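You operate a simulated robot arm through the tools that you are given. There is no shell and no other tool. Be economical: measure what you need, move in short steps, check, and stop when the job is done.

You are at the controls of a simulated robot arm. One attempt, no reset.

TASK
Flood the channel from the piston tank and bleed the bubble out.
Fine: raise the inlet gate, open the bleed screw till the bubble is gone, then shut the screw and the gate. Leave no puddle. Where these are worked on the way, their far stop is far enough and under half their travel is too little: inlet gate.

The check looks at the end state, three seconds after you hand in, the way a careful person would. Anything else that was tipped, shoved, dropped, spilled or broken makes it a failure.

THE ROBOT
A 7-joint arm with a fingered hand, fixed in place. Base frame: the origin is at the foot of the arm, x ahead of it, y to its left, z up; the work surface is at about z = 900. Readings come in mm, degrees, newtons and seconds.
Its first joint turns from -166.0 to 166.0 degrees. Payload 4 kg.
The TCP is the grasp point between the finger pads, 30 mm short of the fingertips. In the tool frame z runs along the fingers and y along their closing line. Largest opening 104 mm; the body of the gripper starts 35 mm behind the TCP. The gripper is a hand of 4 fingers: y runs from the thumb to the fingers, the wrist lies at [-15, -113, -190] in the tool frame, and closing takes about 1.5 s.
Orientation is that of the tool frame in the base frame, as [roll, pitch, yaw] about the fixed x, y, z axes, in that order (R = Rz(yaw) Ry(pitch) Rx(roll)). With the fingers straight down and the wrist toward the robot, the tool's x, y and z point along [0, 1, 0], [1, 0, 0] and [0, 0, -1] of the base frame.

THE INTERFACE
- The arm moves only by the tool drive_tool. Its argument "deltas" is text: rows parted by semicolons, each of 6 numbers parted by spaces: the shift along the tool's x, y, z in m, then the turn, a rotation vector about the tool's x, y, z in degrees. In form: tx ty tz ax ay az; .... A call has 1 to 12 rows; each row is the pose to reach, as a shift and turn from the pose commanded when the call began, along the tool's axes at that moment. "hand" is the gripper command, from -1 (fully open) to 1 (shut), values between in proportion, set as the call begins (left out, the last holds). Each row takes 0.2 s and may step no farther than 50 mm and 8.6 degrees from the row before; otherwise, or with a gripper value out of range, the whole call is refused. A pose out of reach is approached as far as the arm can. The call stops where the force on the tool passes 60 N (or 10 N more than at its start, if that is more) or the arm is blocked; 0.2 s more then pass. Each finger travels about 153 mm/s and halts on what it meets, pressing with about 30 N; the grip force reading is that of the motor and also rises with nothing between the fingers. The clock runs only during rows and for 0.2 s after the last one: add rows that repeat a pose to give the fingers time. The reply holds the time, the measured pose of the TCP, the force on the tool along the base axes, the opening and the grip force, in the units named above and with some noise, with the torque about the TCP (base axes, N m) and any sound that the robot's microphone picked up.
- Cameras (640 x 400 px; columns grow to the right, rows downward): "scene" is fixed at [220.7, 499.1, 1646.8]; the picture's right is [-0.43, -0.90, 0.00], its down [-0.38, 0.18, -0.91] and it looks along [0.82, -0.39, -0.42] (base axes); focal length 312 px, centre (320, 200). "wrist" rides on the gripper at [61, -92, -130] in the tool frame; the picture's right is [-0.81, 0.28, -0.52], its down [-0.53, -0.71, 0.46] and it looks along [-0.24, 0.64, 0.72] (tool axes); focal length 275 px, centre (320, 200).
- grab_frame(camera): a new picture of that camera. The clock stands still meanwhile.
- preshape(shape): the hand has 4 fingers and takes this shape, open, in about a second: jaw (thumb against the fingers, like two jaws); tri (thumb and two fingers); tip (a fingertip pinch); poke (one finger out to press); point (the index stretched); flat (the hand flat); cup (the hand cupped); fist (a fist). The gripper value then closes the fingers along that shape, each until it touches; the sizes above hold for jaw. It gives what a move gives, with no picture.
- point_at(camera, pixels): for up to 12 pixels [column, row] of the newest picture of that camera ("zoom" is the newest enlarged one), the place [x, y, z] in the base frame of the surface seen there, good to about 2 mm. The clock stands still meanwhile.
- zoom(camera, box): a new picture of the part [left, top, right, bottom] of that camera's present view, enlarged. The clock stands still meanwhile.
- hand_in(): hands the job in; it is judged then, once.

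Work in short steps. Measure before you move; look again where a grasp or a placing could have gone wrong, and mend it. Open the gripper and draw the arm clear of the work before you hand the job in, unless the task says otherwise; then end with one line.

The tools are called after ">>>" by a JSON object that holds its "name" and its "arguments". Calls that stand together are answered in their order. drive_tool: Moves the arm, as the interface text tells. Its arguments: {"type":"object","properties":{"deltas":{"type":"string"},"hand":{"type":"number"}},"required":["deltas"]} The other tools are called the same way: preshape (shape) gives the hand a shape; grab_frame (camera) takes a picture; point_at (camera, pixels) gives the place of the surface under pixels of a picture; zoom (camera, box) takes an enlarged picture of a part of a camera's view; hand_in () hands the job in.

At the start:

```text
time: 0.0
tcp_pos: [563.6, 209.5, 1405.8]
tool_rot: [180.0, 0.0, 90.0]
ft_force: [0.1, 0.0, -0.1]
torque: [0.02, -0.01, -0.01]
width: 103.7
finger_force: 0.1
shape: jaw
```

scene: 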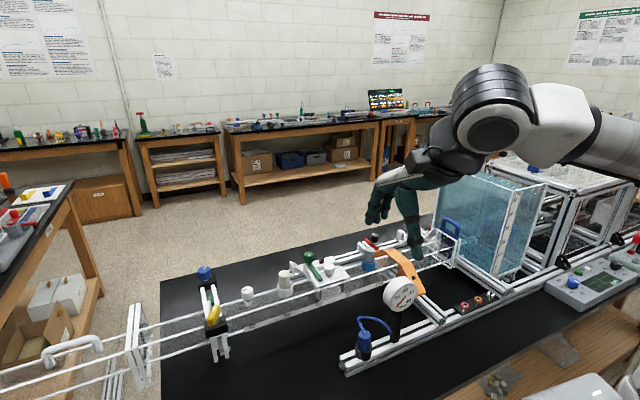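
wrist: 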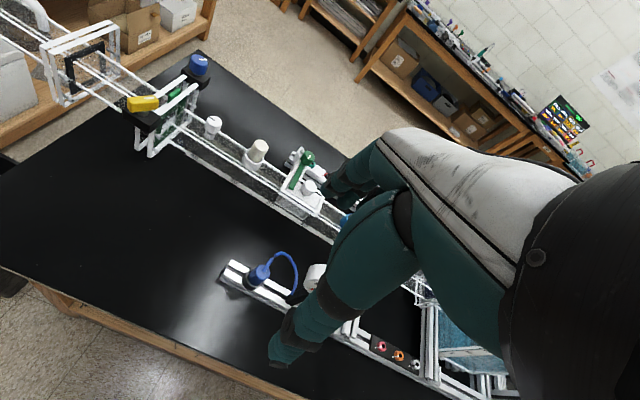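

The scene shows a channel with various fittings near (200-450, 230-330) and a tank at right. I zoom in to identify the gate, bleed screw and bubble.

>>> {"name": "zoom", "arguments": {"camera": "scene", "box": [340, 200, 500, 300]}}

>>> {"name": "zoom", "arguments": {"camera": "scene", "box": [180, 230, 340, 330]}}

>>> {"name": "zoom", "arguments": {"camera": "scene", "box": [480, 200, 640, 300]}}

>>> {"name": "zoom", "arguments": {"camera": "scene", "box": [340, 260, 500, 360]}}

```text
4.00 times, centred on (420, 250) of scene
```

zoom: 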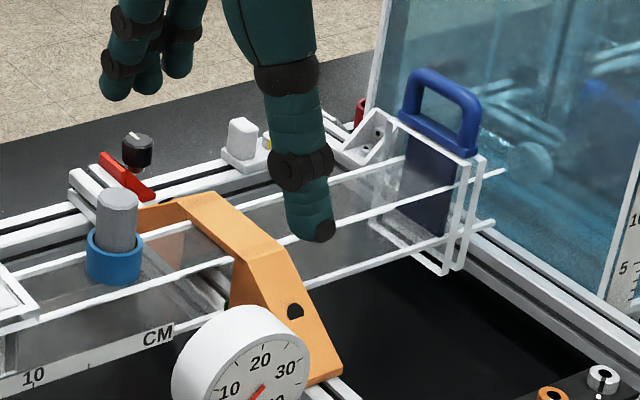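

```text
4.00 times, centred on (260, 280) of scene
```

zoom: 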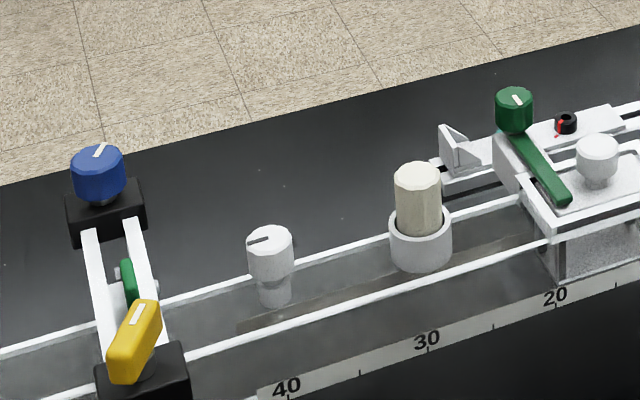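

```text
4.00 times, centred on (560, 250) of scene
```

zoom: 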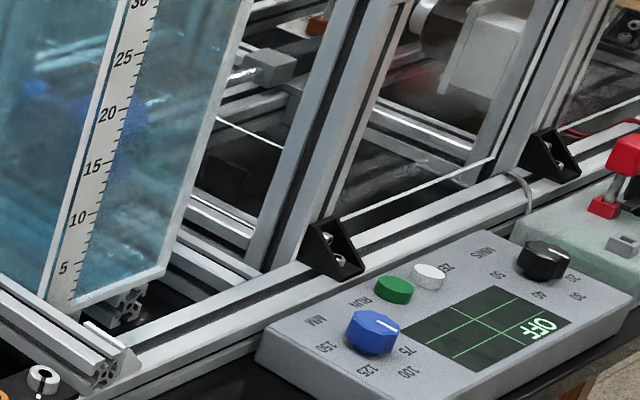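

```text
4.00 times, centred on (420, 310) of scene
```

zoom: 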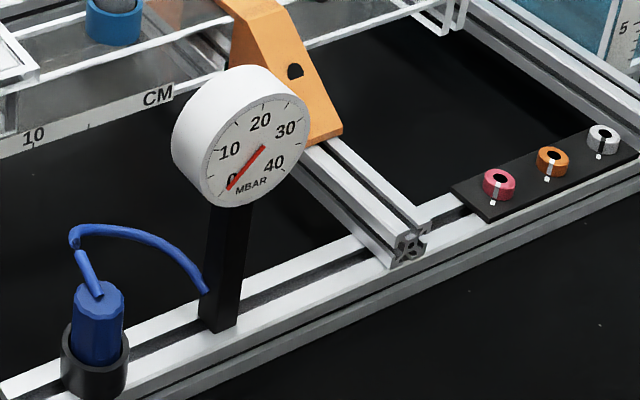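

The blue U-handle at scene (448,228) looks like the inlet gate; the white slotted knob at (247,293) is likely the bleed screw. I measure these.

>>> {"name": "point_at", "arguments": {"camera": "scene", "pixels": [[445, 222], [459, 231], [442, 229], [450, 247], [247, 290], [248, 303], [329, 267], [284, 275], [369, 255], [374, 238], [212, 318], [205, 272]]}}

>>> {"name": "zoom", "arguments": {"camera": "wrist", "box": [120, 40, 360, 190]}}

>>> {"name": "zoom", "arguments": {"camera": "scene", "box": [420, 205, 484, 245]}}

>>> {"name": "point_at", "arguments": {"camera": "zoom", "pixels": [[220, 115], [410, 195], [210, 170], [400, 270], [310, 150], [350, 240]]}}

```text
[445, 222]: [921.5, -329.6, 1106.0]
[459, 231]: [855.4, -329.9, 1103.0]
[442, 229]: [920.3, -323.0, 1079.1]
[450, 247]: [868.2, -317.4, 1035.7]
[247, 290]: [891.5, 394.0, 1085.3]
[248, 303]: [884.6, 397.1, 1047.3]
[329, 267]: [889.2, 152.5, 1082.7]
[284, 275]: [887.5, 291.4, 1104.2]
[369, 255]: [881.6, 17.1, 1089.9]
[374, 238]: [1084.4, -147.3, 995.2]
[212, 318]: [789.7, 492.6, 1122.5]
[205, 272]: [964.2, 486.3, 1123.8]
```

```text
2.67 times, centred on (240, 115) of wrist
```

zoom: 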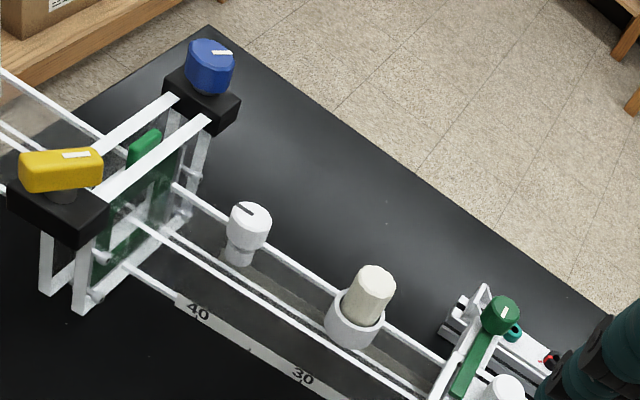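

```text
10.00 times, centred on (452, 225) of scene
```

zoom: 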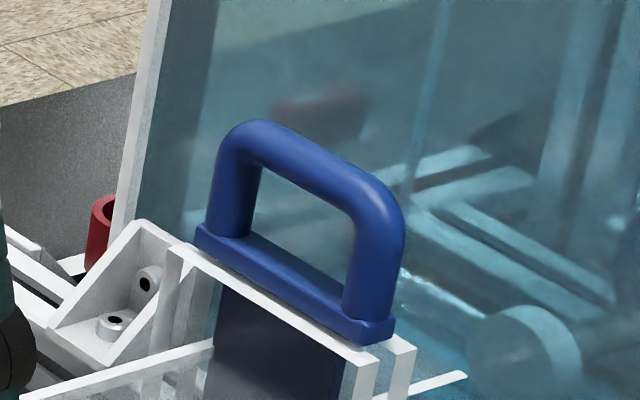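

```text
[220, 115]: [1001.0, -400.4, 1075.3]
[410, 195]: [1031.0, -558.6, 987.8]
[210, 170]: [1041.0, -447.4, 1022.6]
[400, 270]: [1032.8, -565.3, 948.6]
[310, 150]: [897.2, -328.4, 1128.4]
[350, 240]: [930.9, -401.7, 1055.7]
```

Gate handle bar runs along x at y≈-330, top z≈1130. I measure the handle and the white knob more finely.

>>> {"name": "point_at", "arguments": {"camera": "zoom", "pixels": [[260, 130], [270, 140], [360, 190], [392, 210], [375, 280], [235, 190], [220, 190], [300, 275], [375, 330], [225, 235], [350, 350], [180, 260]]}}

>>> {"name": "zoom", "arguments": {"camera": "scene", "box": [223, 275, 271, 305]}}

>>> {"name": "point_at", "arguments": {"camera": "zoom", "pixels": [[330, 160], [260, 170], [390, 170], [320, 250], [270, 250], [390, 250], [325, 130], [325, 195], [300, 350]]}}

```text
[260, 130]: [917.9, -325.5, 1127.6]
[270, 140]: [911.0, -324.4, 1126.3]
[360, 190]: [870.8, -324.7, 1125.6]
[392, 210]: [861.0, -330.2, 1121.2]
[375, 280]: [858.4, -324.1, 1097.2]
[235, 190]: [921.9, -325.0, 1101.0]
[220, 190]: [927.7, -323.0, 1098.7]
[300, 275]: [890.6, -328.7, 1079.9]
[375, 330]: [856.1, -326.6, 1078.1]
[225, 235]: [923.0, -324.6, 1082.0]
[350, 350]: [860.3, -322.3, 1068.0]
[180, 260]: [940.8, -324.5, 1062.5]
```

```text
13.33 times, centred on (247, 290) of scene
```

zoom: 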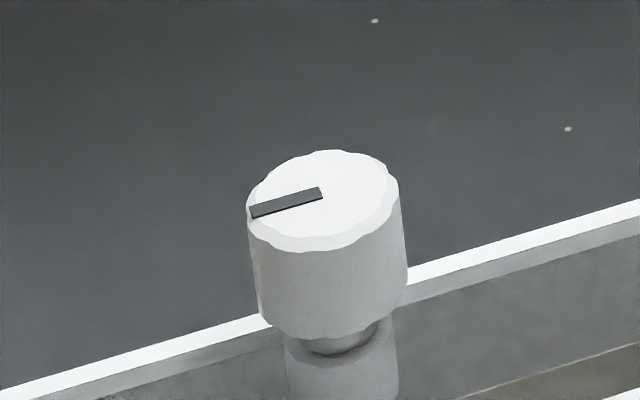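

```text
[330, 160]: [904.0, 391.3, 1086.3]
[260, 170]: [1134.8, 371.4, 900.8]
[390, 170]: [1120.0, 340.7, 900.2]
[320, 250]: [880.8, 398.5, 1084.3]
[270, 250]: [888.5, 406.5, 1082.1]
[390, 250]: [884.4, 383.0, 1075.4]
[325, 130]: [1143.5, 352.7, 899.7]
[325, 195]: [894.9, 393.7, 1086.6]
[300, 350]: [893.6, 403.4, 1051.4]
```

I measure the tank front and top, and what lies around the gate frame.

>>> {"name": "point_at", "arguments": {"camera": "scene", "pixels": [[440, 210], [434, 235], [446, 180], [470, 173], [500, 185], [530, 187], [510, 230], [495, 275], [462, 250], [480, 265], [430, 235], [545, 185]]}}

>>> {"name": "zoom", "arguments": {"camera": "scene", "box": [400, 140, 560, 240]}}

```text
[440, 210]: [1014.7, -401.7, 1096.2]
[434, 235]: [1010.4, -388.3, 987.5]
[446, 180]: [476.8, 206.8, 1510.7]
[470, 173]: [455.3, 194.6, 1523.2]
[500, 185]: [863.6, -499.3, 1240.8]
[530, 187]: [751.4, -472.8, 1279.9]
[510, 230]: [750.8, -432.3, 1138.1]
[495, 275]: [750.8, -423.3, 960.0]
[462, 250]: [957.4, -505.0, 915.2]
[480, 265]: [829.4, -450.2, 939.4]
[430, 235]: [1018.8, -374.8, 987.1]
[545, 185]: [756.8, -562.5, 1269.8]
```

```text
4.00 times, centred on (480, 190) of scene
```

zoom: 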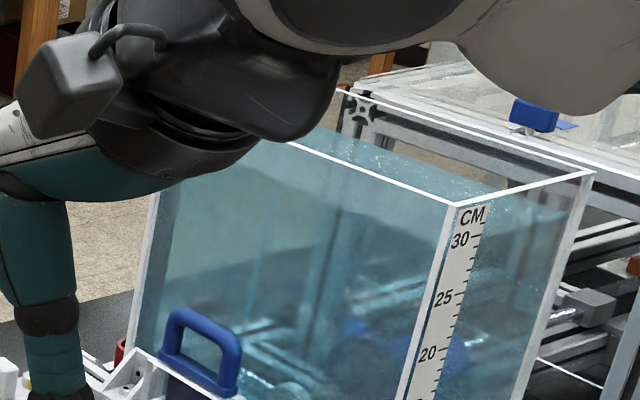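

Tank front wall is at y≈-400 and rises to z≈1280, 70 mm behind the handle bar. I turn the hand to yaw 0 (wrist away from tank) while moving toward (800,-180,1350).

>>> {"name": "drive_tool", "arguments": {"deltas": "-0.0355 0.0215 0.005 0 0 8.18; -0.0709 0.0429 0.010 0 0 16.36; -0.1064 0.0644 0.015 0 0 24.55; -0.1418 0.0858 0.020 0 0 32.73; -0.1773 0.1073 0.025 0 0 40.9; -0.2127 0.1287 0.030 0 0 49.1; -0.2482 0.1502 0.035 0 0 57.27; -0.2836 0.1716 0.040 0 0 65.45; -0.3191 0.1931 0.045 0 0 73.64; -0.3545 0.2145 0.050 0 0 81.8; -0.390 0.236 0.055 0 0 90", "hand": -1}}

>>> {"name": "grab_frame", "arguments": {"camera": "scene"}}

>>> {"name": "grab_frame", "arguments": {"camera": "wrist"}}

```text
time: 2.4
tcp_pos: [798.0, -180.3, 1351.1]
tool_rot: [-180.0, -0.1, 0.0]
ft_force: [-1.0, -0.1, 0.7]
torque: [-0.03, -0.05, 0.01]
width: 103.5
finger_force: 0.0
shape: jaw
```

```text
taken
```

scene: 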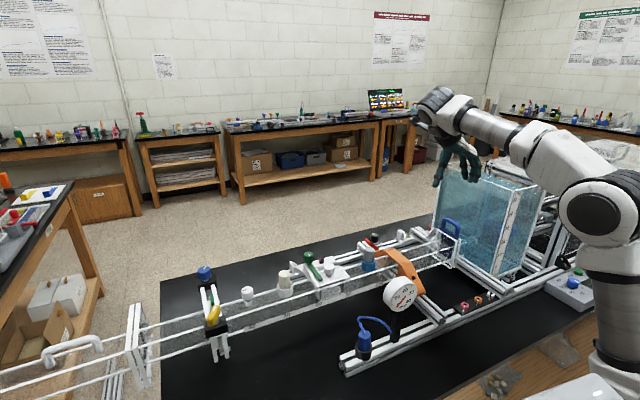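

```text
taken
```

wrist: 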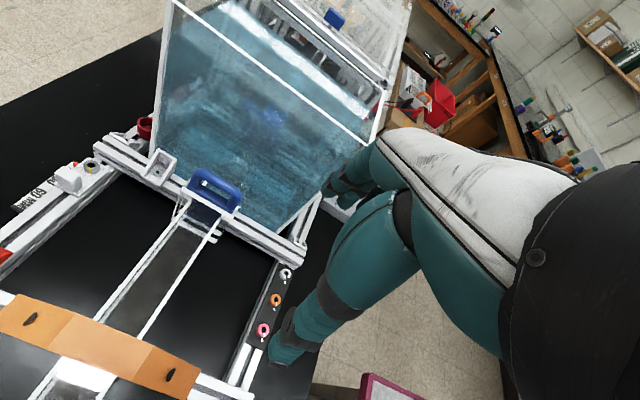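

The view of the channel is clear now; a quick check of its labels and state.

>>> {"name": "zoom", "arguments": {"camera": "scene", "box": [340, 200, 500, 300]}}

>>> {"name": "zoom", "arguments": {"camera": "scene", "box": [290, 225, 418, 305]}}

>>> {"name": "zoom", "arguments": {"camera": "wrist", "box": [0, 100, 320, 300]}}

>>> {"name": "zoom", "arguments": {"camera": "scene", "box": [100, 250, 340, 400]}}

```text
4.00 times, centred on (420, 250) of scene
```

zoom: 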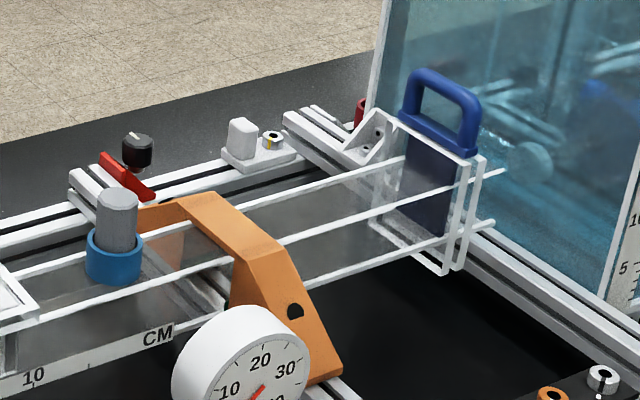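

```text
5.00 times, centred on (354, 265) of scene
```

zoom: 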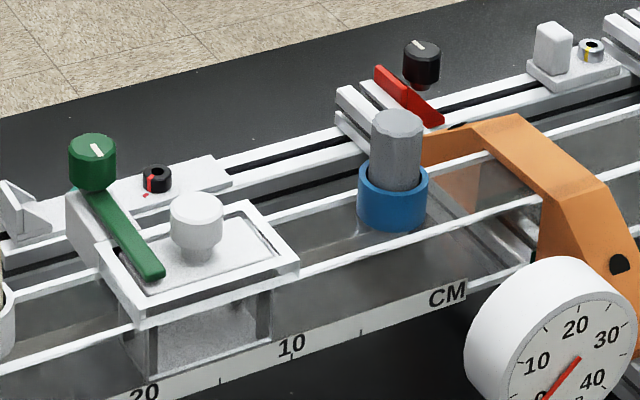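

```text
2.00 times, centred on (160, 200) of wrist
```

zoom: 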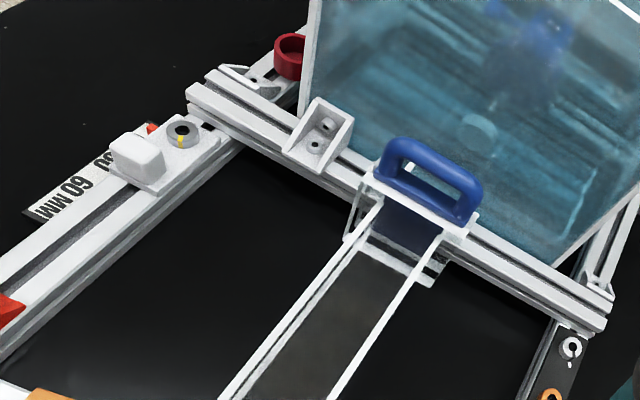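

```text
2.67 times, centred on (220, 325) of scene
```

zoom: 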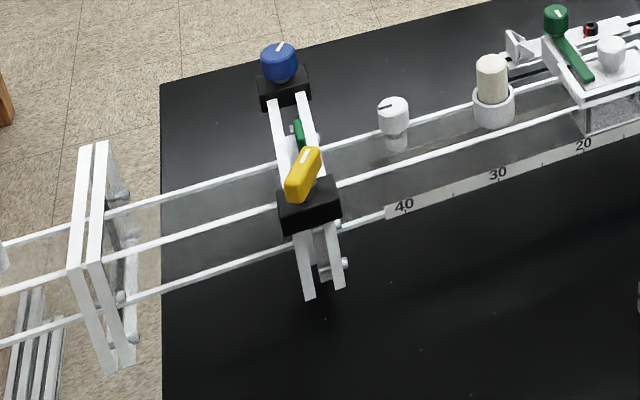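

The gate is clear. I tilt the hand 30° so fingers lean toward the tank and come to a pre-grasp 80 mm back from the bar, half open.

>>> {"name": "drive_tool", "arguments": {"deltas": "0.019 0.022 0.032 -6 0 0; 0.037 0.044 0.064 -12 0 0; 0.056 0.065 0.097 -18 0 0; 0.074 0.087 0.129 -24 0 0; 0.093 0.109 0.161 -30 0 0", "hand": -0.3}}

>>> {"name": "grab_frame", "arguments": {"camera": "wrist"}}

>>> {"name": "zoom", "arguments": {"camera": "scene", "box": [380, 150, 508, 230]}}

```text
time: 3.6
tcp_pos: [891.0, -290.6, 1189.6]
tool_rot: [149.9, -0.1, 0.1]
ft_force: [-0.7, -0.2, 1.0]
torque: [0.03, -0.03, 0.0]
width: 68.0
finger_force: 0.0
shape: jaw
```

```text
taken
```

wrist: 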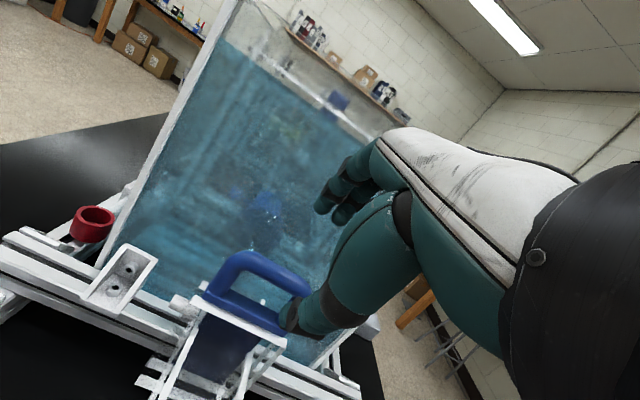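

```text
5.00 times, centred on (444, 190) of scene
```

zoom: 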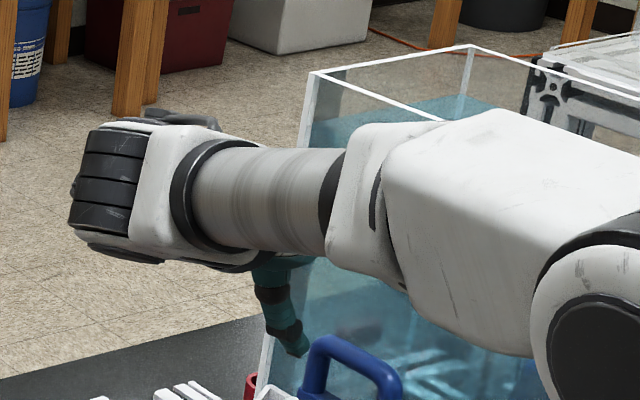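

Thumb is in front of the bar, fingers over it. I advance 72 mm along the tool axis and look.

>>> {"name": "drive_tool", "arguments": {"deltas": "0 0 0.024 0 0 0; 0 0 0.048 0 0 0; 0 0 0.072 0 0 0"}}

>>> {"name": "grab_frame", "arguments": {"camera": "wrist"}}

>>> {"name": "zoom", "arguments": {"camera": "scene", "box": [396, 180, 492, 240]}}

```text
time: 4.4
tcp_pos: [891.5, -324.6, 1126.7]
tool_rot: [150.0, 0.0, 0.0]
ft_force: [-0.1, 0.5, -0.2]
torque: [0.03, -0.03, 0.05]
width: 68.0
finger_force: 0.0
shape: jaw
```

```text
taken
```

wrist: 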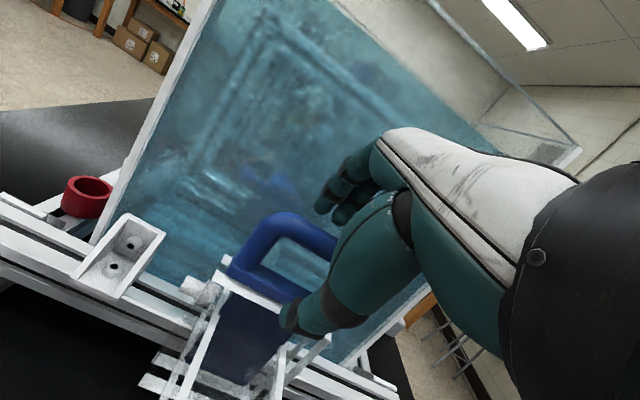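

```text
6.67 times, centred on (444, 210) of scene
```

zoom: 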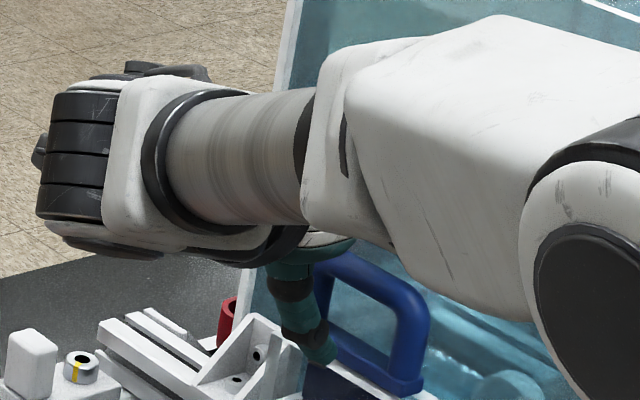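

Hand straddles the bar with no contact force. I close the hand.

>>> {"name": "drive_tool", "arguments": {"deltas": "0 0 0.005 0 0 0; 0 0 0.005 0 0 0; 0 0 0.005 0 0 0; 0 0 0.005 0 0 0; 0 0 0.005 0 0 0; 0 0 0.005 0 0 0", "hand": 1}}

>>> {"name": "grab_frame", "arguments": {"camera": "wrist"}}

```text
time: 5.8
tcp_pos: [892.2, -327.9, 1123.3]
tool_rot: [150.0, 0.0, 0.1]
ft_force: [-1.0, 0.0, -6.9]
torque: [-0.06, 0.03, 0.04]
width: 0.1
finger_force: 30.5
shape: jaw
```

```text
taken
```

wrist: 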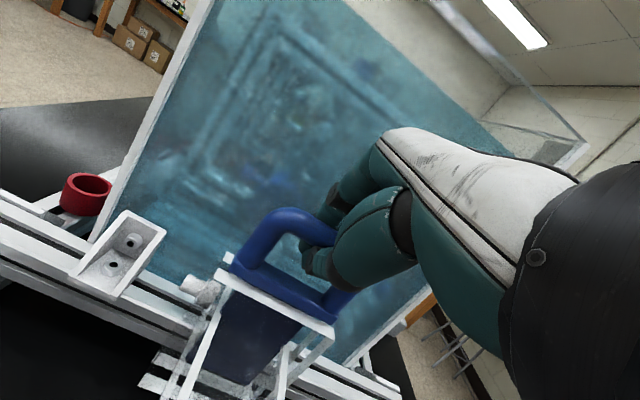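

The fingers closed through the loop under the bar (width 0.1), so the bar is hooked. I lift slowly straight up 30 mm.

>>> {"name": "drive_tool", "arguments": {"deltas": "0 0.005 -0.0087 0 0 0; 0 0.010 -0.0173 0 0 0; 0 0.015 -0.026 0 0 0"}}

>>> {"name": "grab_frame", "arguments": {"camera": "wrist"}}

>>> {"name": "zoom", "arguments": {"camera": "scene", "box": [340, 180, 500, 280]}}

```text
time: 6.6
tcp_pos: [891.2, -327.3, 1152.9]
tool_rot: [150.0, 0.0, 0.0]
ft_force: [-3.9, -0.1, -6.0]
torque: [-0.08, 0.0, 0.07]
width: 0.0
finger_force: 29.9
shape: jaw
```

```text
taken
```

wrist: 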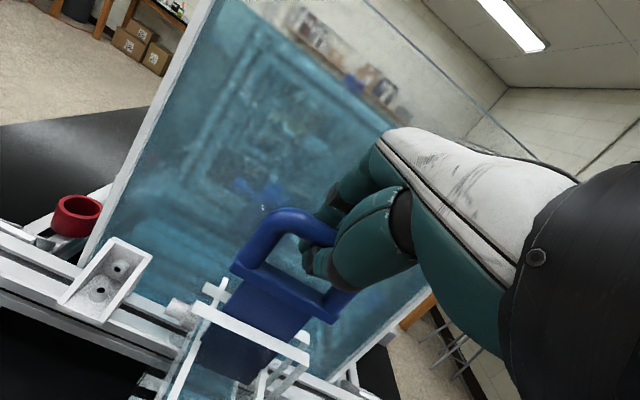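

```text
4.00 times, centred on (420, 230) of scene
```

zoom: 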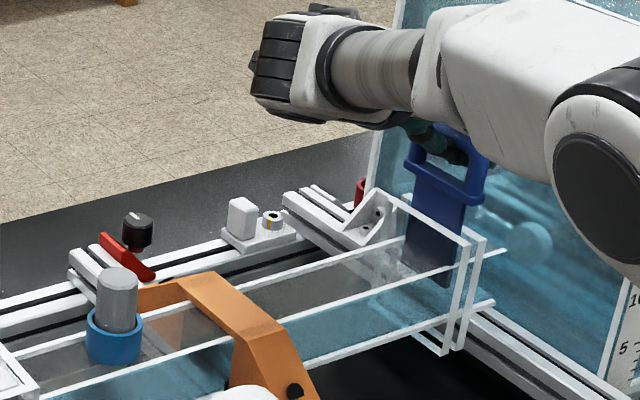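

The gate has risen ~30 mm and water is entering the channel. I keep lifting toward the far stop in 10 mm rows.

>>> {"name": "drive_tool", "arguments": {"deltas": "0 0.005 -0.0087 0 0 0; 0 0.010 -0.0173 0 0 0; 0 0.015 -0.026 0 0 0; 0 0.020 -0.0346 0 0 0"}}

>>> {"name": "zoom", "arguments": {"camera": "scene", "box": [340, 180, 500, 280]}}

>>> {"name": "zoom", "arguments": {"camera": "scene", "box": [100, 250, 340, 400]}}

```text
time: 7.5
tcp_pos: [893.4, -329.0, 1176.1]
tool_rot: [150.5, 1.0, 0.0]
ft_force: [6.4, -10.8, -29.4]
torque: [-0.17, -0.02, 0.16]
width: 0.0
finger_force: 29.7
shape: jaw
stopped in row 4: the force on the tool passed its limit at 67 N (the readings are from after the stop); the commanded pose is now the measured one
```

```text
4.00 times, centred on (420, 230) of scene
```

zoom: 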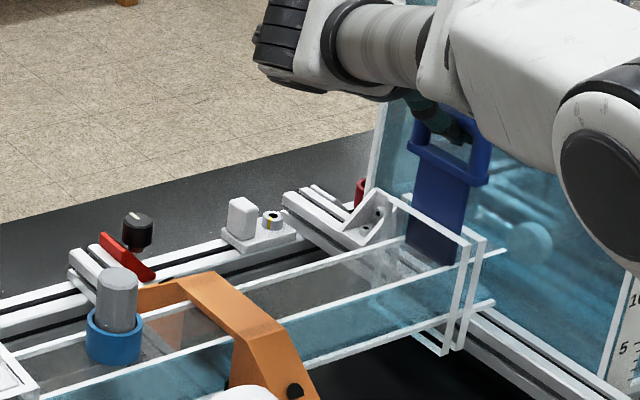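

```text
2.67 times, centred on (220, 325) of scene
```

zoom: 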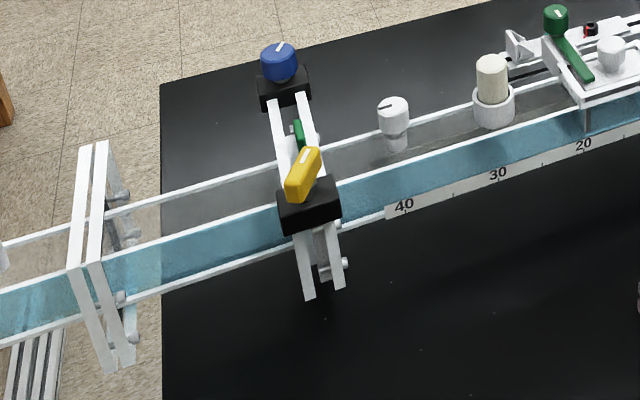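

The gate hit its upper stop at ~53 mm of lift and water fills the channel. I ease back 2 mm, open the hand and see whether the gate stays.

>>> {"name": "drive_tool", "arguments": {"deltas": "0 -0.001 0.0017 0 0 0; 0 -0.001 0.0017 0 0 0; 0 -0.001 0.0017 0 0 0; 0 -0.001 0.0017 0 0 0", "hand": -0.3}}

>>> {"name": "grab_frame", "arguments": {"camera": "wrist"}}

>>> {"name": "grab_frame", "arguments": {"camera": "scene"}}

>>> {"name": "zoom", "arguments": {"camera": "scene", "box": [180, 230, 340, 330]}}

```text
time: 8.6
tcp_pos: [890.1, -328.2, 1177.5]
tool_rot: [150.3, 0.7, 0.0]
ft_force: [-0.7, -0.2, -0.1]
torque: [0.0, 0.02, 0.02]
width: 67.6
finger_force: 0.1
shape: jaw
```

```text
taken
```

wrist: 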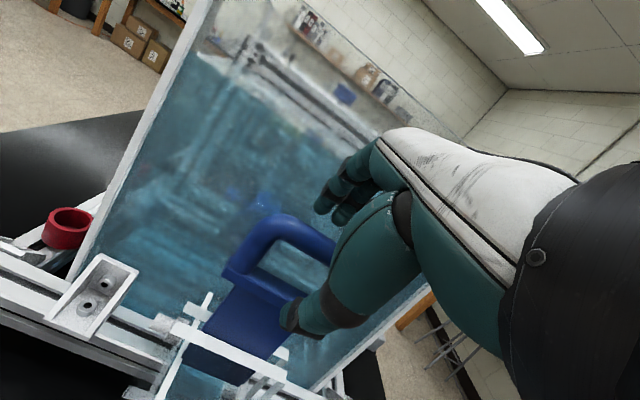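

```text
taken
```

scene: 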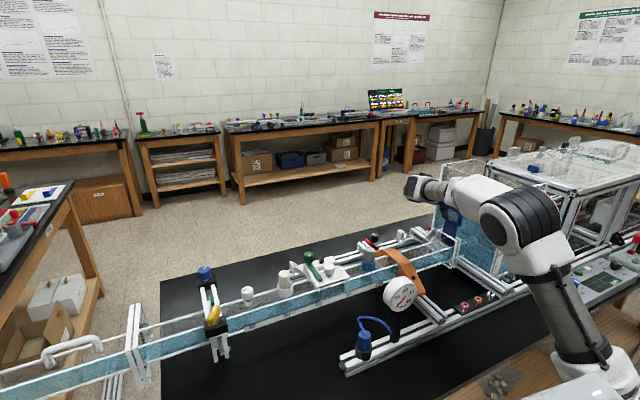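

```text
4.00 times, centred on (260, 280) of scene
```

zoom: 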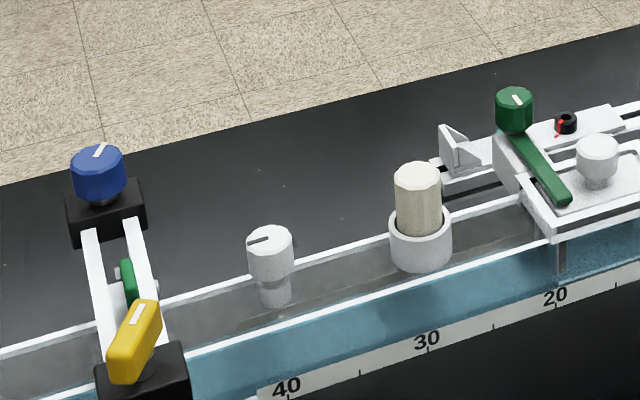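

The gate stays up by itself with the hand open. I withdraw along the finger axis and then up.

>>> {"name": "drive_tool", "arguments": {"deltas": "0 0 -0.03 0 0 0; 0 0 -0.07 0 0 0; 0 0 -0.11 0 0 0; 0 -0.03 -0.14 0 0 0; 0 -0.06 -0.17 0 0 0"}}

>>> {"name": "zoom", "arguments": {"camera": "scene", "box": [340, 180, 500, 280]}}

```text
time: 9.8
tcp_pos: [892.0, -193.1, 1297.6]
tool_rot: [150.4, 0.7, -0.2]
ft_force: [0.7, 0.3, -0.4]
torque: [0.03, -0.01, 0.01]
width: 67.4
finger_force: 0.0
shape: jaw
```

```text
4.00 times, centred on (420, 230) of scene
```

zoom: 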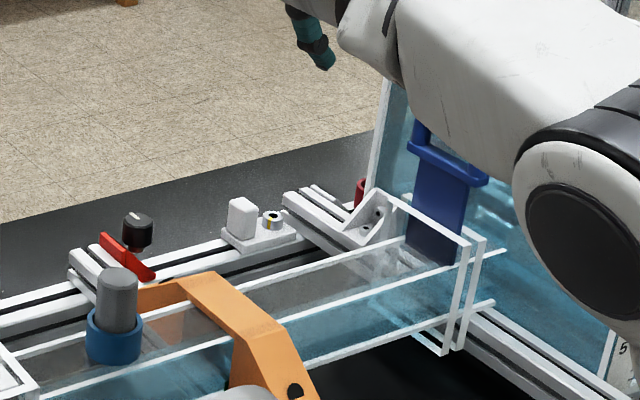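

Gate still up. I straighten the tool, rising and moving away from the tank.

>>> {"name": "drive_tool", "arguments": {"deltas": "-0.02 -0.012 -0.019 5.9 0 0; -0.04 -0.025 -0.037 11.9 0 0; -0.06 -0.037 -0.056 17.8 0 0; -0.08 -0.050 -0.074 23.7 0 0; -0.10 -0.062 -0.093 29.6 0 0"}}

```text
time: 10.9
tcp_pos: [793.0, -91.1, 1348.5]
tool_rot: [-179.9, 0.7, -0.1]
ft_force: [0.3, -0.2, 0.0]
torque: [-0.04, 0.02, 0.01]
width: 67.5
finger_force: 0.0
shape: jaw
```

Now I travel to above the white knob with yaw 80°.

>>> {"name": "drive_tool", "arguments": {"deltas": "0.003 -0.038 0.004 0 0 -7.3; 0.006 -0.077 0.008 0 0 -14.5; 0.010 -0.115 0.012 0 0 -21.8; 0.013 -0.153 0.016 0 0 -29.1; 0.017 -0.191 0.020 0 0 -36.4; 0.020 -0.230 0.025 0 0 -43.6; 0.023 -0.268 0.03 0 0 -50.9; 0.027 -0.306 0.035 0 0 -58.2; 0.030 -0.345 0.04 0 0 -65.5; 0.034 -0.383 0.045 0 0 -72.7; 0.037 -0.421 0.05 0 0 -80"}}

>>> {"name": "grab_frame", "arguments": {"camera": "wrist"}}

>>> {"name": "grab_frame", "arguments": {"camera": "scene"}}

```text
time: 13.3
tcp_pos: [829.7, 330.1, 1297.5]
tool_rot: [-179.4, 0.1, 80.1]
ft_force: [-0.5, 0.4, 0.4]
torque: [-0.01, 0.02, 0.02]
width: 67.5
finger_force: 0.1
shape: jaw
```

```text
taken
```

wrist: 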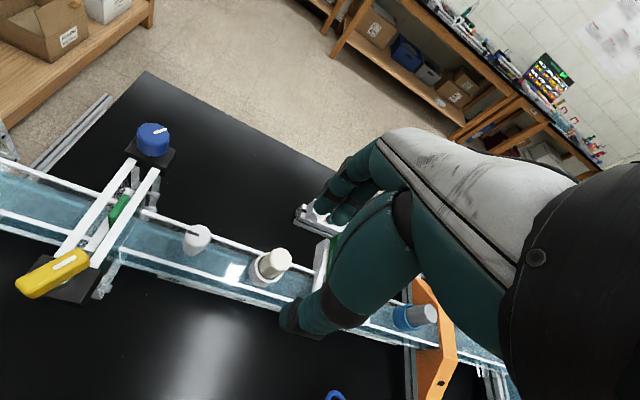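

```text
taken
```

scene: 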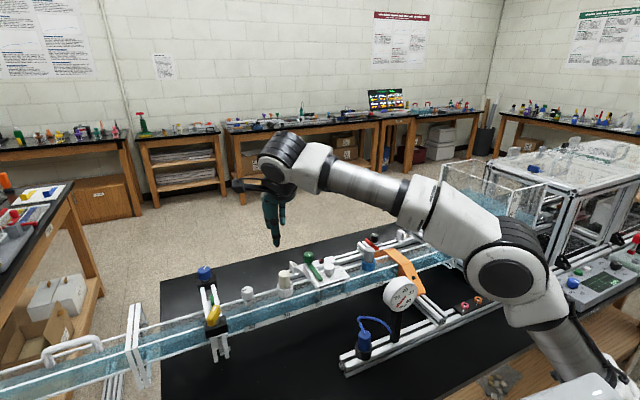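

I look closely at the knob and the bright patch at wrist (235,272), possibly the bubble.

>>> {"name": "zoom", "arguments": {"camera": "wrist", "box": [140, 200, 300, 300]}}

>>> {"name": "zoom", "arguments": {"camera": "scene", "box": [220, 260, 316, 320]}}

```text
4.00 times, centred on (220, 250) of wrist
```

zoom: 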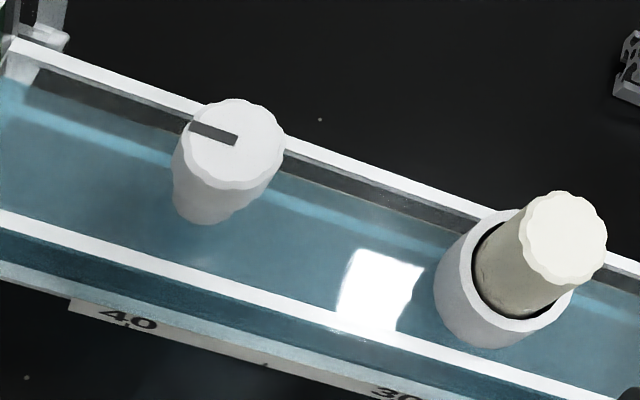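

```text
6.67 times, centred on (268, 290) of scene
```

zoom: 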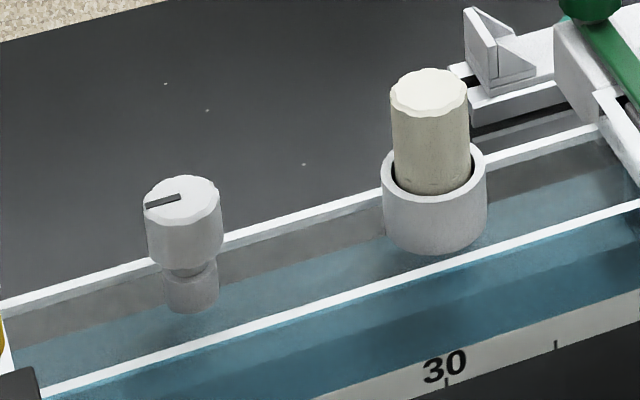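

I measure lid, rails and knob again from the wrist view.

>>> {"name": "point_at", "arguments": {"camera": "wrist", "pixels": [[200, 234], [191, 230], [204, 240], [196, 252], [212, 225], [182, 265], [215, 258], [272, 262], [154, 130], [50, 275], [85, 225], [120, 205]]}}

```text
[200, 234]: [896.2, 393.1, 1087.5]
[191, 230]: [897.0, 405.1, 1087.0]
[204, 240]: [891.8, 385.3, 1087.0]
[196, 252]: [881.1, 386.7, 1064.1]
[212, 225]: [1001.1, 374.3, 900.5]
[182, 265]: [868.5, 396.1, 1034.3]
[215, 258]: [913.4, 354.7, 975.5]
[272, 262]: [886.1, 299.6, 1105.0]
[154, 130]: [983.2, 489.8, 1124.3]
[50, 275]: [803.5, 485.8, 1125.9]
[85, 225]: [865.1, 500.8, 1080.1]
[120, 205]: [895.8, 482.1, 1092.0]
```

Knob axis ≈ (894,394), top z 1087, lid z≈1034. I move above it at z 1135.

>>> {"name": "drive_tool", "arguments": {"deltas": "0.0185 0.013 0.04 0 0 0; 0.037 0.026 0.08 0 0 0; 0.0555 0.039 0.12 0 0 0; 0.074 0.052 0.163 0 0 0"}}

>>> {"name": "grab_frame", "arguments": {"camera": "wrist"}}

>>> {"name": "zoom", "arguments": {"camera": "scene", "box": [183, 230, 311, 310]}}

```text
time: 14.3
tcp_pos: [894.5, 394.4, 1134.7]
tool_rot: [-179.4, 0.1, 80.0]
ft_force: [-1.0, 0.0, 1.1]
torque: [0.05, 0.02, 0.03]
width: 67.6
finger_force: 0.1
shape: jaw
```

```text
taken
```

wrist: 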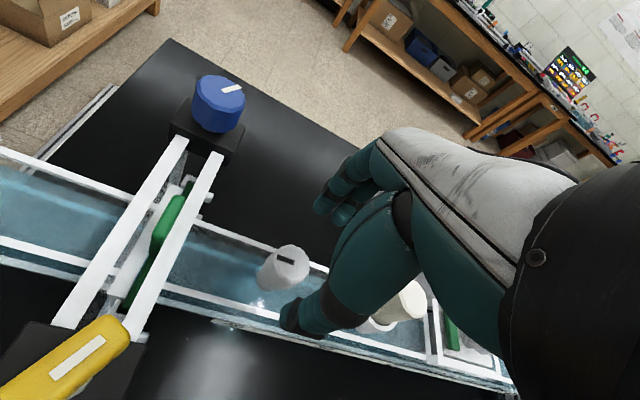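

```text
5.00 times, centred on (247, 270) of scene
```

zoom: 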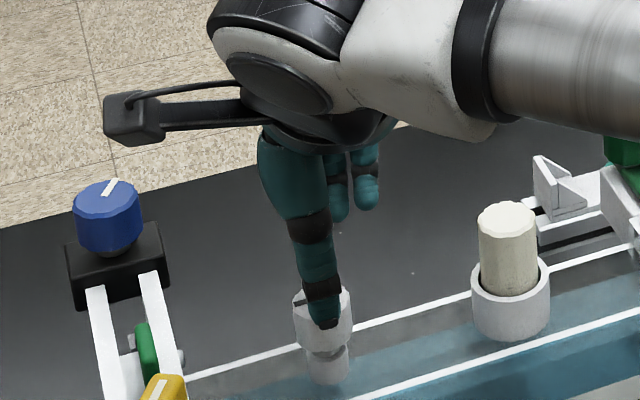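

Thumb and fingers straddle the knob. I descend to TCP z 1080, then close.

>>> {"name": "drive_tool", "arguments": {"deltas": "0 0 0.02 0 0 0; 0 0 0.04 0 0 0; 0 0 0.055 0 0 0"}}

>>> {"name": "zoom", "arguments": {"camera": "scene", "box": [183, 230, 311, 310]}}

>>> {"name": "zoom", "arguments": {"camera": "wrist", "box": [200, 200, 360, 300]}}

```text
time: 15.2
tcp_pos: [893.2, 392.4, 1079.1]
tool_rot: [-179.4, 0.1, 79.9]
ft_force: [0.4, 0.2, -0.6]
torque: [-0.01, -0.03, -0.03]
width: 67.5
finger_force: 0.0
shape: jaw
```

```text
5.00 times, centred on (247, 270) of scene
```

zoom: 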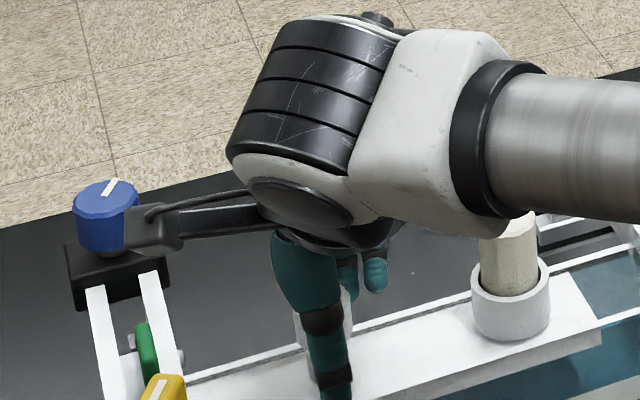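

```text
4.00 times, centred on (280, 250) of wrist
```

zoom: 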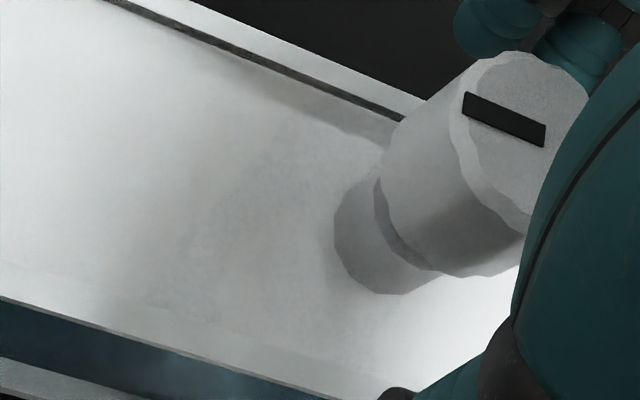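

A whitish air pocket has gathered under the lid at the screw: the bubble. Now I close on the knob.

>>> {"name": "drive_tool", "arguments": {"deltas": "0 0 0 0 0 0; 0 0 0 0 0 0; 0 0 0 0 0 0; 0 0 0 0 0 0; 0 0 0 0 0 0", "hand": 1}}

>>> {"name": "zoom", "arguments": {"camera": "wrist", "box": [200, 200, 360, 300]}}

```text
time: 16.4
tcp_pos: [891.8, 393.3, 1078.7]
tool_rot: [-179.3, 0.3, 79.9]
ft_force: [-4.4, -1.3, -5.5]
torque: [-0.01, 0.17, 0.01]
width: 20.6
finger_force: 29.9
shape: jaw
```

```text
4.00 times, centred on (280, 250) of wrist
```

zoom: 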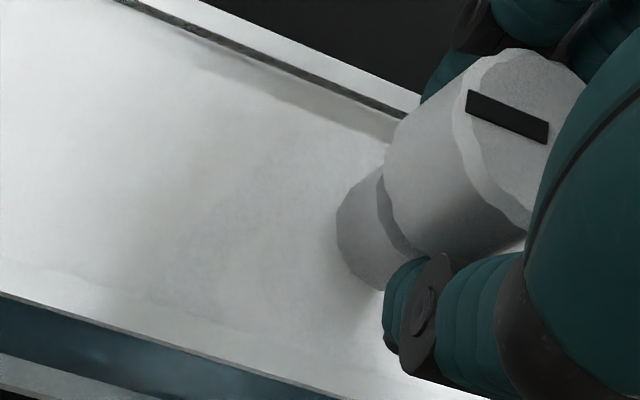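

Gripped (width 20.6, 30 N). I turn counter-clockwise (opening) 30° as a first test.

>>> {"name": "drive_tool", "arguments": {"deltas": "0 0 0 0 0 -7.5; 0 0 0 0 0 -15; 0 0 0 0 0 -22.5; 0 0 0 0 0 -30"}}

>>> {"name": "grab_frame", "arguments": {"camera": "wrist"}}

>>> {"name": "zoom", "arguments": {"camera": "scene", "box": [163, 230, 323, 330]}}

```text
time: 17.4
tcp_pos: [893.3, 392.3, 1077.9]
tool_rot: [-179.4, -0.2, 110.0]
ft_force: [2.2, -4.9, -4.5]
torque: [-0.13, 0.04, -0.02]
width: 20.2
finger_force: 29.6
shape: jaw
```

```text
taken
```

wrist: 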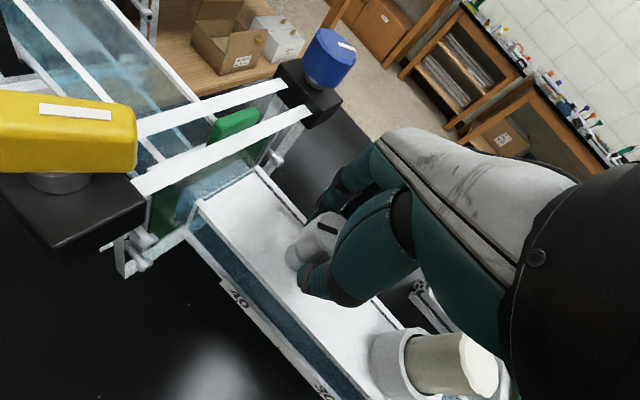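

```text
4.00 times, centred on (243, 280) of scene
```

zoom: 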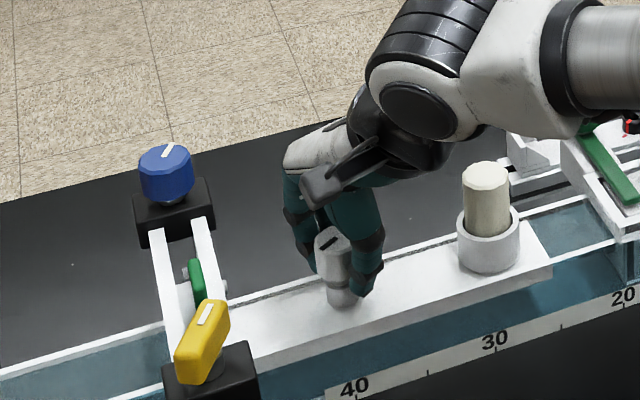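

The index mark has turned with the hand (now pointing left-down). I continue another 50°.

>>> {"name": "drive_tool", "arguments": {"deltas": "0 0 0 0 0 -7.2; 0 0 0 0 0 -14.4; 0 0 0 0 0 -21.6; 0 0 0 0 0 -28.8; 0 0 0 0 0 -36; 0 0 0 0 0 -43; 0 0 0 0 0 -50"}}

>>> {"name": "zoom", "arguments": {"camera": "scene", "box": [163, 230, 323, 330]}}

>>> {"name": "grab_frame", "arguments": {"camera": "wrist"}}

```text
time: 18.9
tcp_pos: [893.8, 392.6, 1078.1]
tool_rot: [-179.8, -0.6, 159.9]
ft_force: [14.6, -5.8, -7.3]
torque: [-0.12, -0.29, -0.15]
width: 19.8
finger_force: 29.8
shape: jaw
```

```text
4.00 times, centred on (243, 280) of scene
```

zoom: 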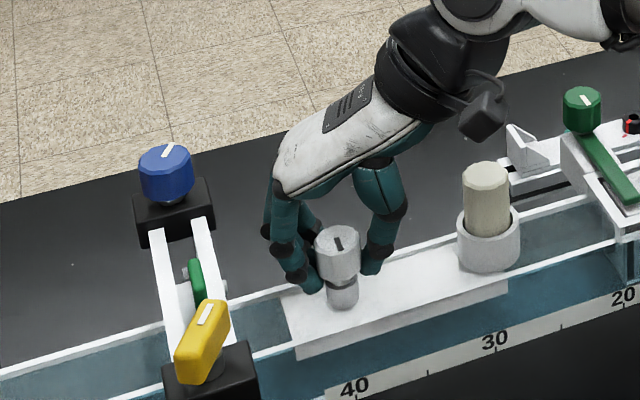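

```text
taken
```

wrist: 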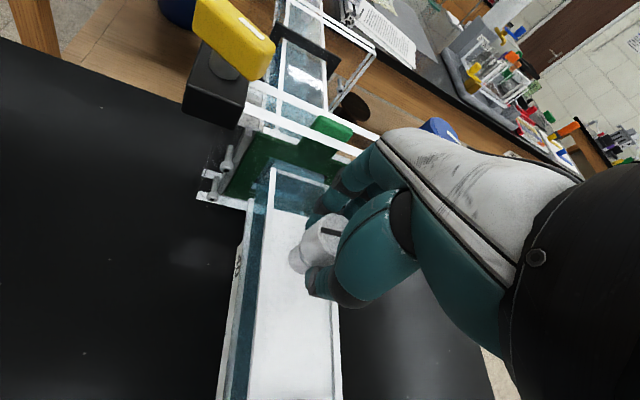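

The white bubble is already shrinking with the screw 80° open. I hold here briefly, keeping the grip so I can shut it promptly.

>>> {"name": "drive_tool", "arguments": {"deltas": "0 0 0 0 0 0; 0 0 0 0 0 0; 0 0 0 0 0 0; 0 0 0 0 0 0"}}

>>> {"name": "zoom", "arguments": {"camera": "scene", "box": [163, 230, 323, 330]}}

```text
time: 19.9
tcp_pos: [891.7, 392.0, 1077.4]
tool_rot: [-179.7, -0.6, 159.8]
ft_force: [16.6, -7.3, -5.5]
torque: [-0.17, -0.3, -0.23]
width: 19.7
finger_force: 29.7
shape: jaw
```

```text
4.00 times, centred on (243, 280) of scene
```

zoom: 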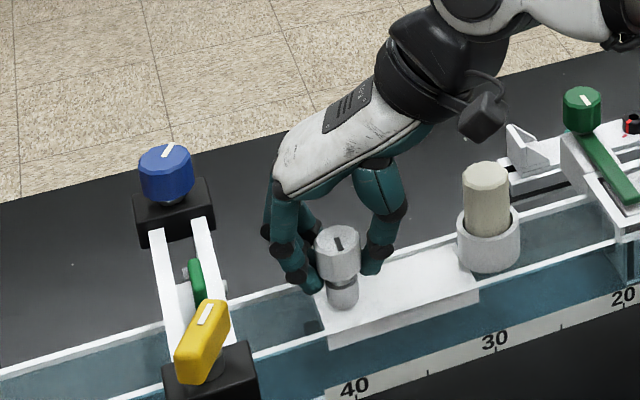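

Bubble shrank from ~220 to ~155 px in 1 s; about 2.4 s remain. I wait 1.6 s more.

>>> {"name": "drive_tool", "arguments": {"deltas": "0 0 0 0 0 0; 0 0 0 0 0 0; 0 0 0 0 0 0; 0 0 0 0 0 0; 0 0 0 0 0 0; 0 0 0 0 0 0; 0 0 0 0 0 0"}}

>>> {"name": "zoom", "arguments": {"camera": "scene", "box": [163, 230, 323, 330]}}

```text
time: 21.6
tcp_pos: [892.5, 392.9, 1078.7]
tool_rot: [-179.6, -0.7, 159.9]
ft_force: [16.8, -9.8, -5.2]
torque: [-0.21, -0.35, -0.23]
width: 20.0
finger_force: 29.8
shape: jaw
```

```text
4.00 times, centred on (243, 280) of scene
```

zoom: 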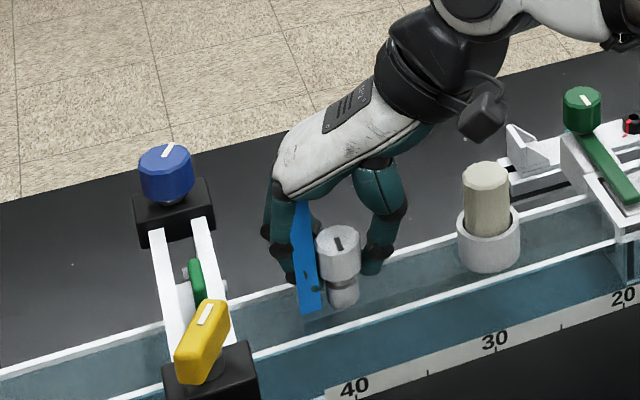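

The bubble is gone and water is now jetting at the screw; I shut it at once, 80° clockwise plus a little to its stop.

>>> {"name": "drive_tool", "arguments": {"deltas": "0 0 0 0 0 8.5; 0 0 0 0 0 17; 0 0 0 0 0 25.5; 0 0 0 0 0 34; 0 0 0 0 0 42.5; 0 0 0 0 0 51; 0 0 0 0 0 59.5; 0 0 0 0 0 68; 0 0 0 0 0 76.5; 0 0 0 0 0 82"}}

>>> {"name": "zoom", "arguments": {"camera": "scene", "box": [163, 230, 323, 330]}}

>>> {"name": "grab_frame", "arguments": {"camera": "wrist"}}

```text
time: 23.8
tcp_pos: [891.4, 394.8, 1077.3]
tool_rot: [-179.3, 0.2, 77.9]
ft_force: [-3.5, 4.6, -6.7]
torque: [0.07, 0.17, 0.03]
width: 19.3
finger_force: 30.1
shape: jaw
```

```text
4.00 times, centred on (243, 280) of scene
```

zoom: 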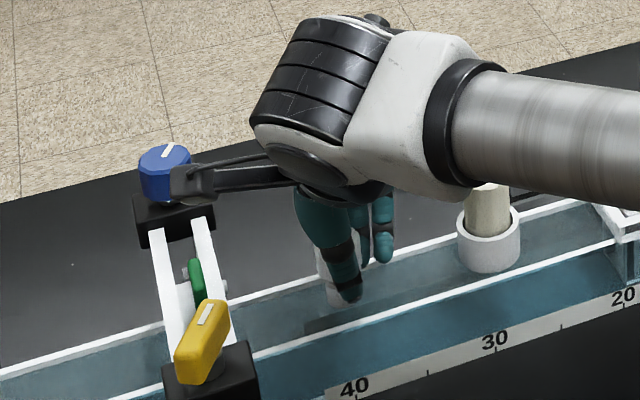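

```text
taken
```

wrist: 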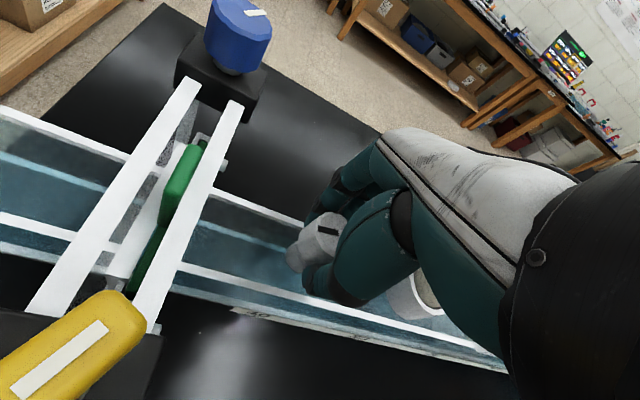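

The jet has stopped. I check the mark and push a few degrees further clockwise to make sure it's on its stop.

>>> {"name": "zoom", "arguments": {"camera": "wrist", "box": [260, 190, 356, 250]}}

>>> {"name": "drive_tool", "arguments": {"deltas": "0 0 0 0 0 5; 0 0 0 0 0 10"}}

>>> {"name": "zoom", "arguments": {"camera": "wrist", "box": [260, 190, 356, 250]}}

```text
6.67 times, centred on (308, 220) of wrist
```

zoom: 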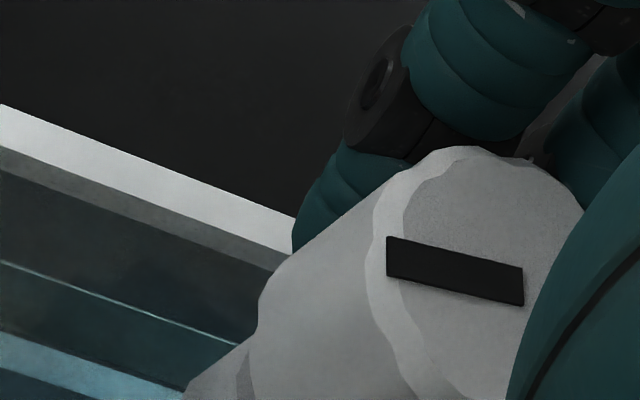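

```text
time: 24.4
tcp_pos: [891.3, 394.3, 1078.6]
tool_rot: [-179.4, 0.3, 68.0]
ft_force: [-3.9, 7.1, -7.2]
torque: [0.22, 0.17, 0.11]
width: 19.1
finger_force: 30.0
shape: jaw
```

```text
6.67 times, centred on (308, 220) of wrist
```

zoom: 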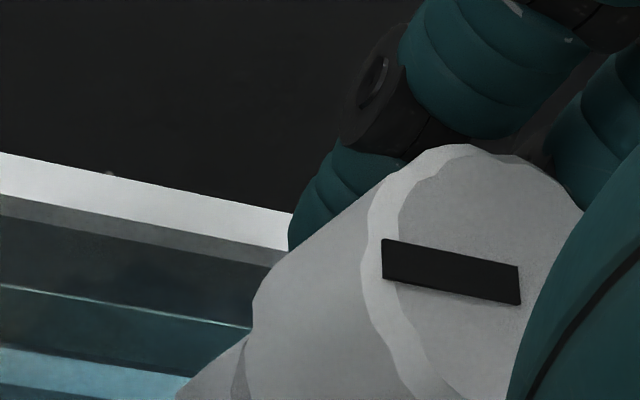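

The knob is still turning with the hand; the mark suggests it slipped ~12° on opening, so a few degrees remain. I turn another 10°.

>>> {"name": "drive_tool", "arguments": {"deltas": "0 0 0 0 0 5; 0 0 0 0 0 10"}}

>>> {"name": "zoom", "arguments": {"camera": "wrist", "box": [260, 190, 356, 250]}}

```text
time: 24.9
tcp_pos: [892.0, 395.8, 1077.6]
tool_rot: [-179.4, 0.4, 57.9]
ft_force: [-1.2, 16.1, -9.2]
torque: [0.39, 0.05, 0.36]
width: 18.3
finger_force: 30.5
shape: jaw
```

```text
6.67 times, centred on (308, 220) of wrist
```

zoom: 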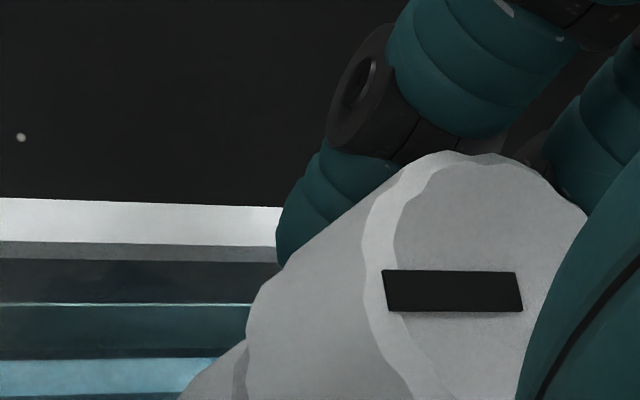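

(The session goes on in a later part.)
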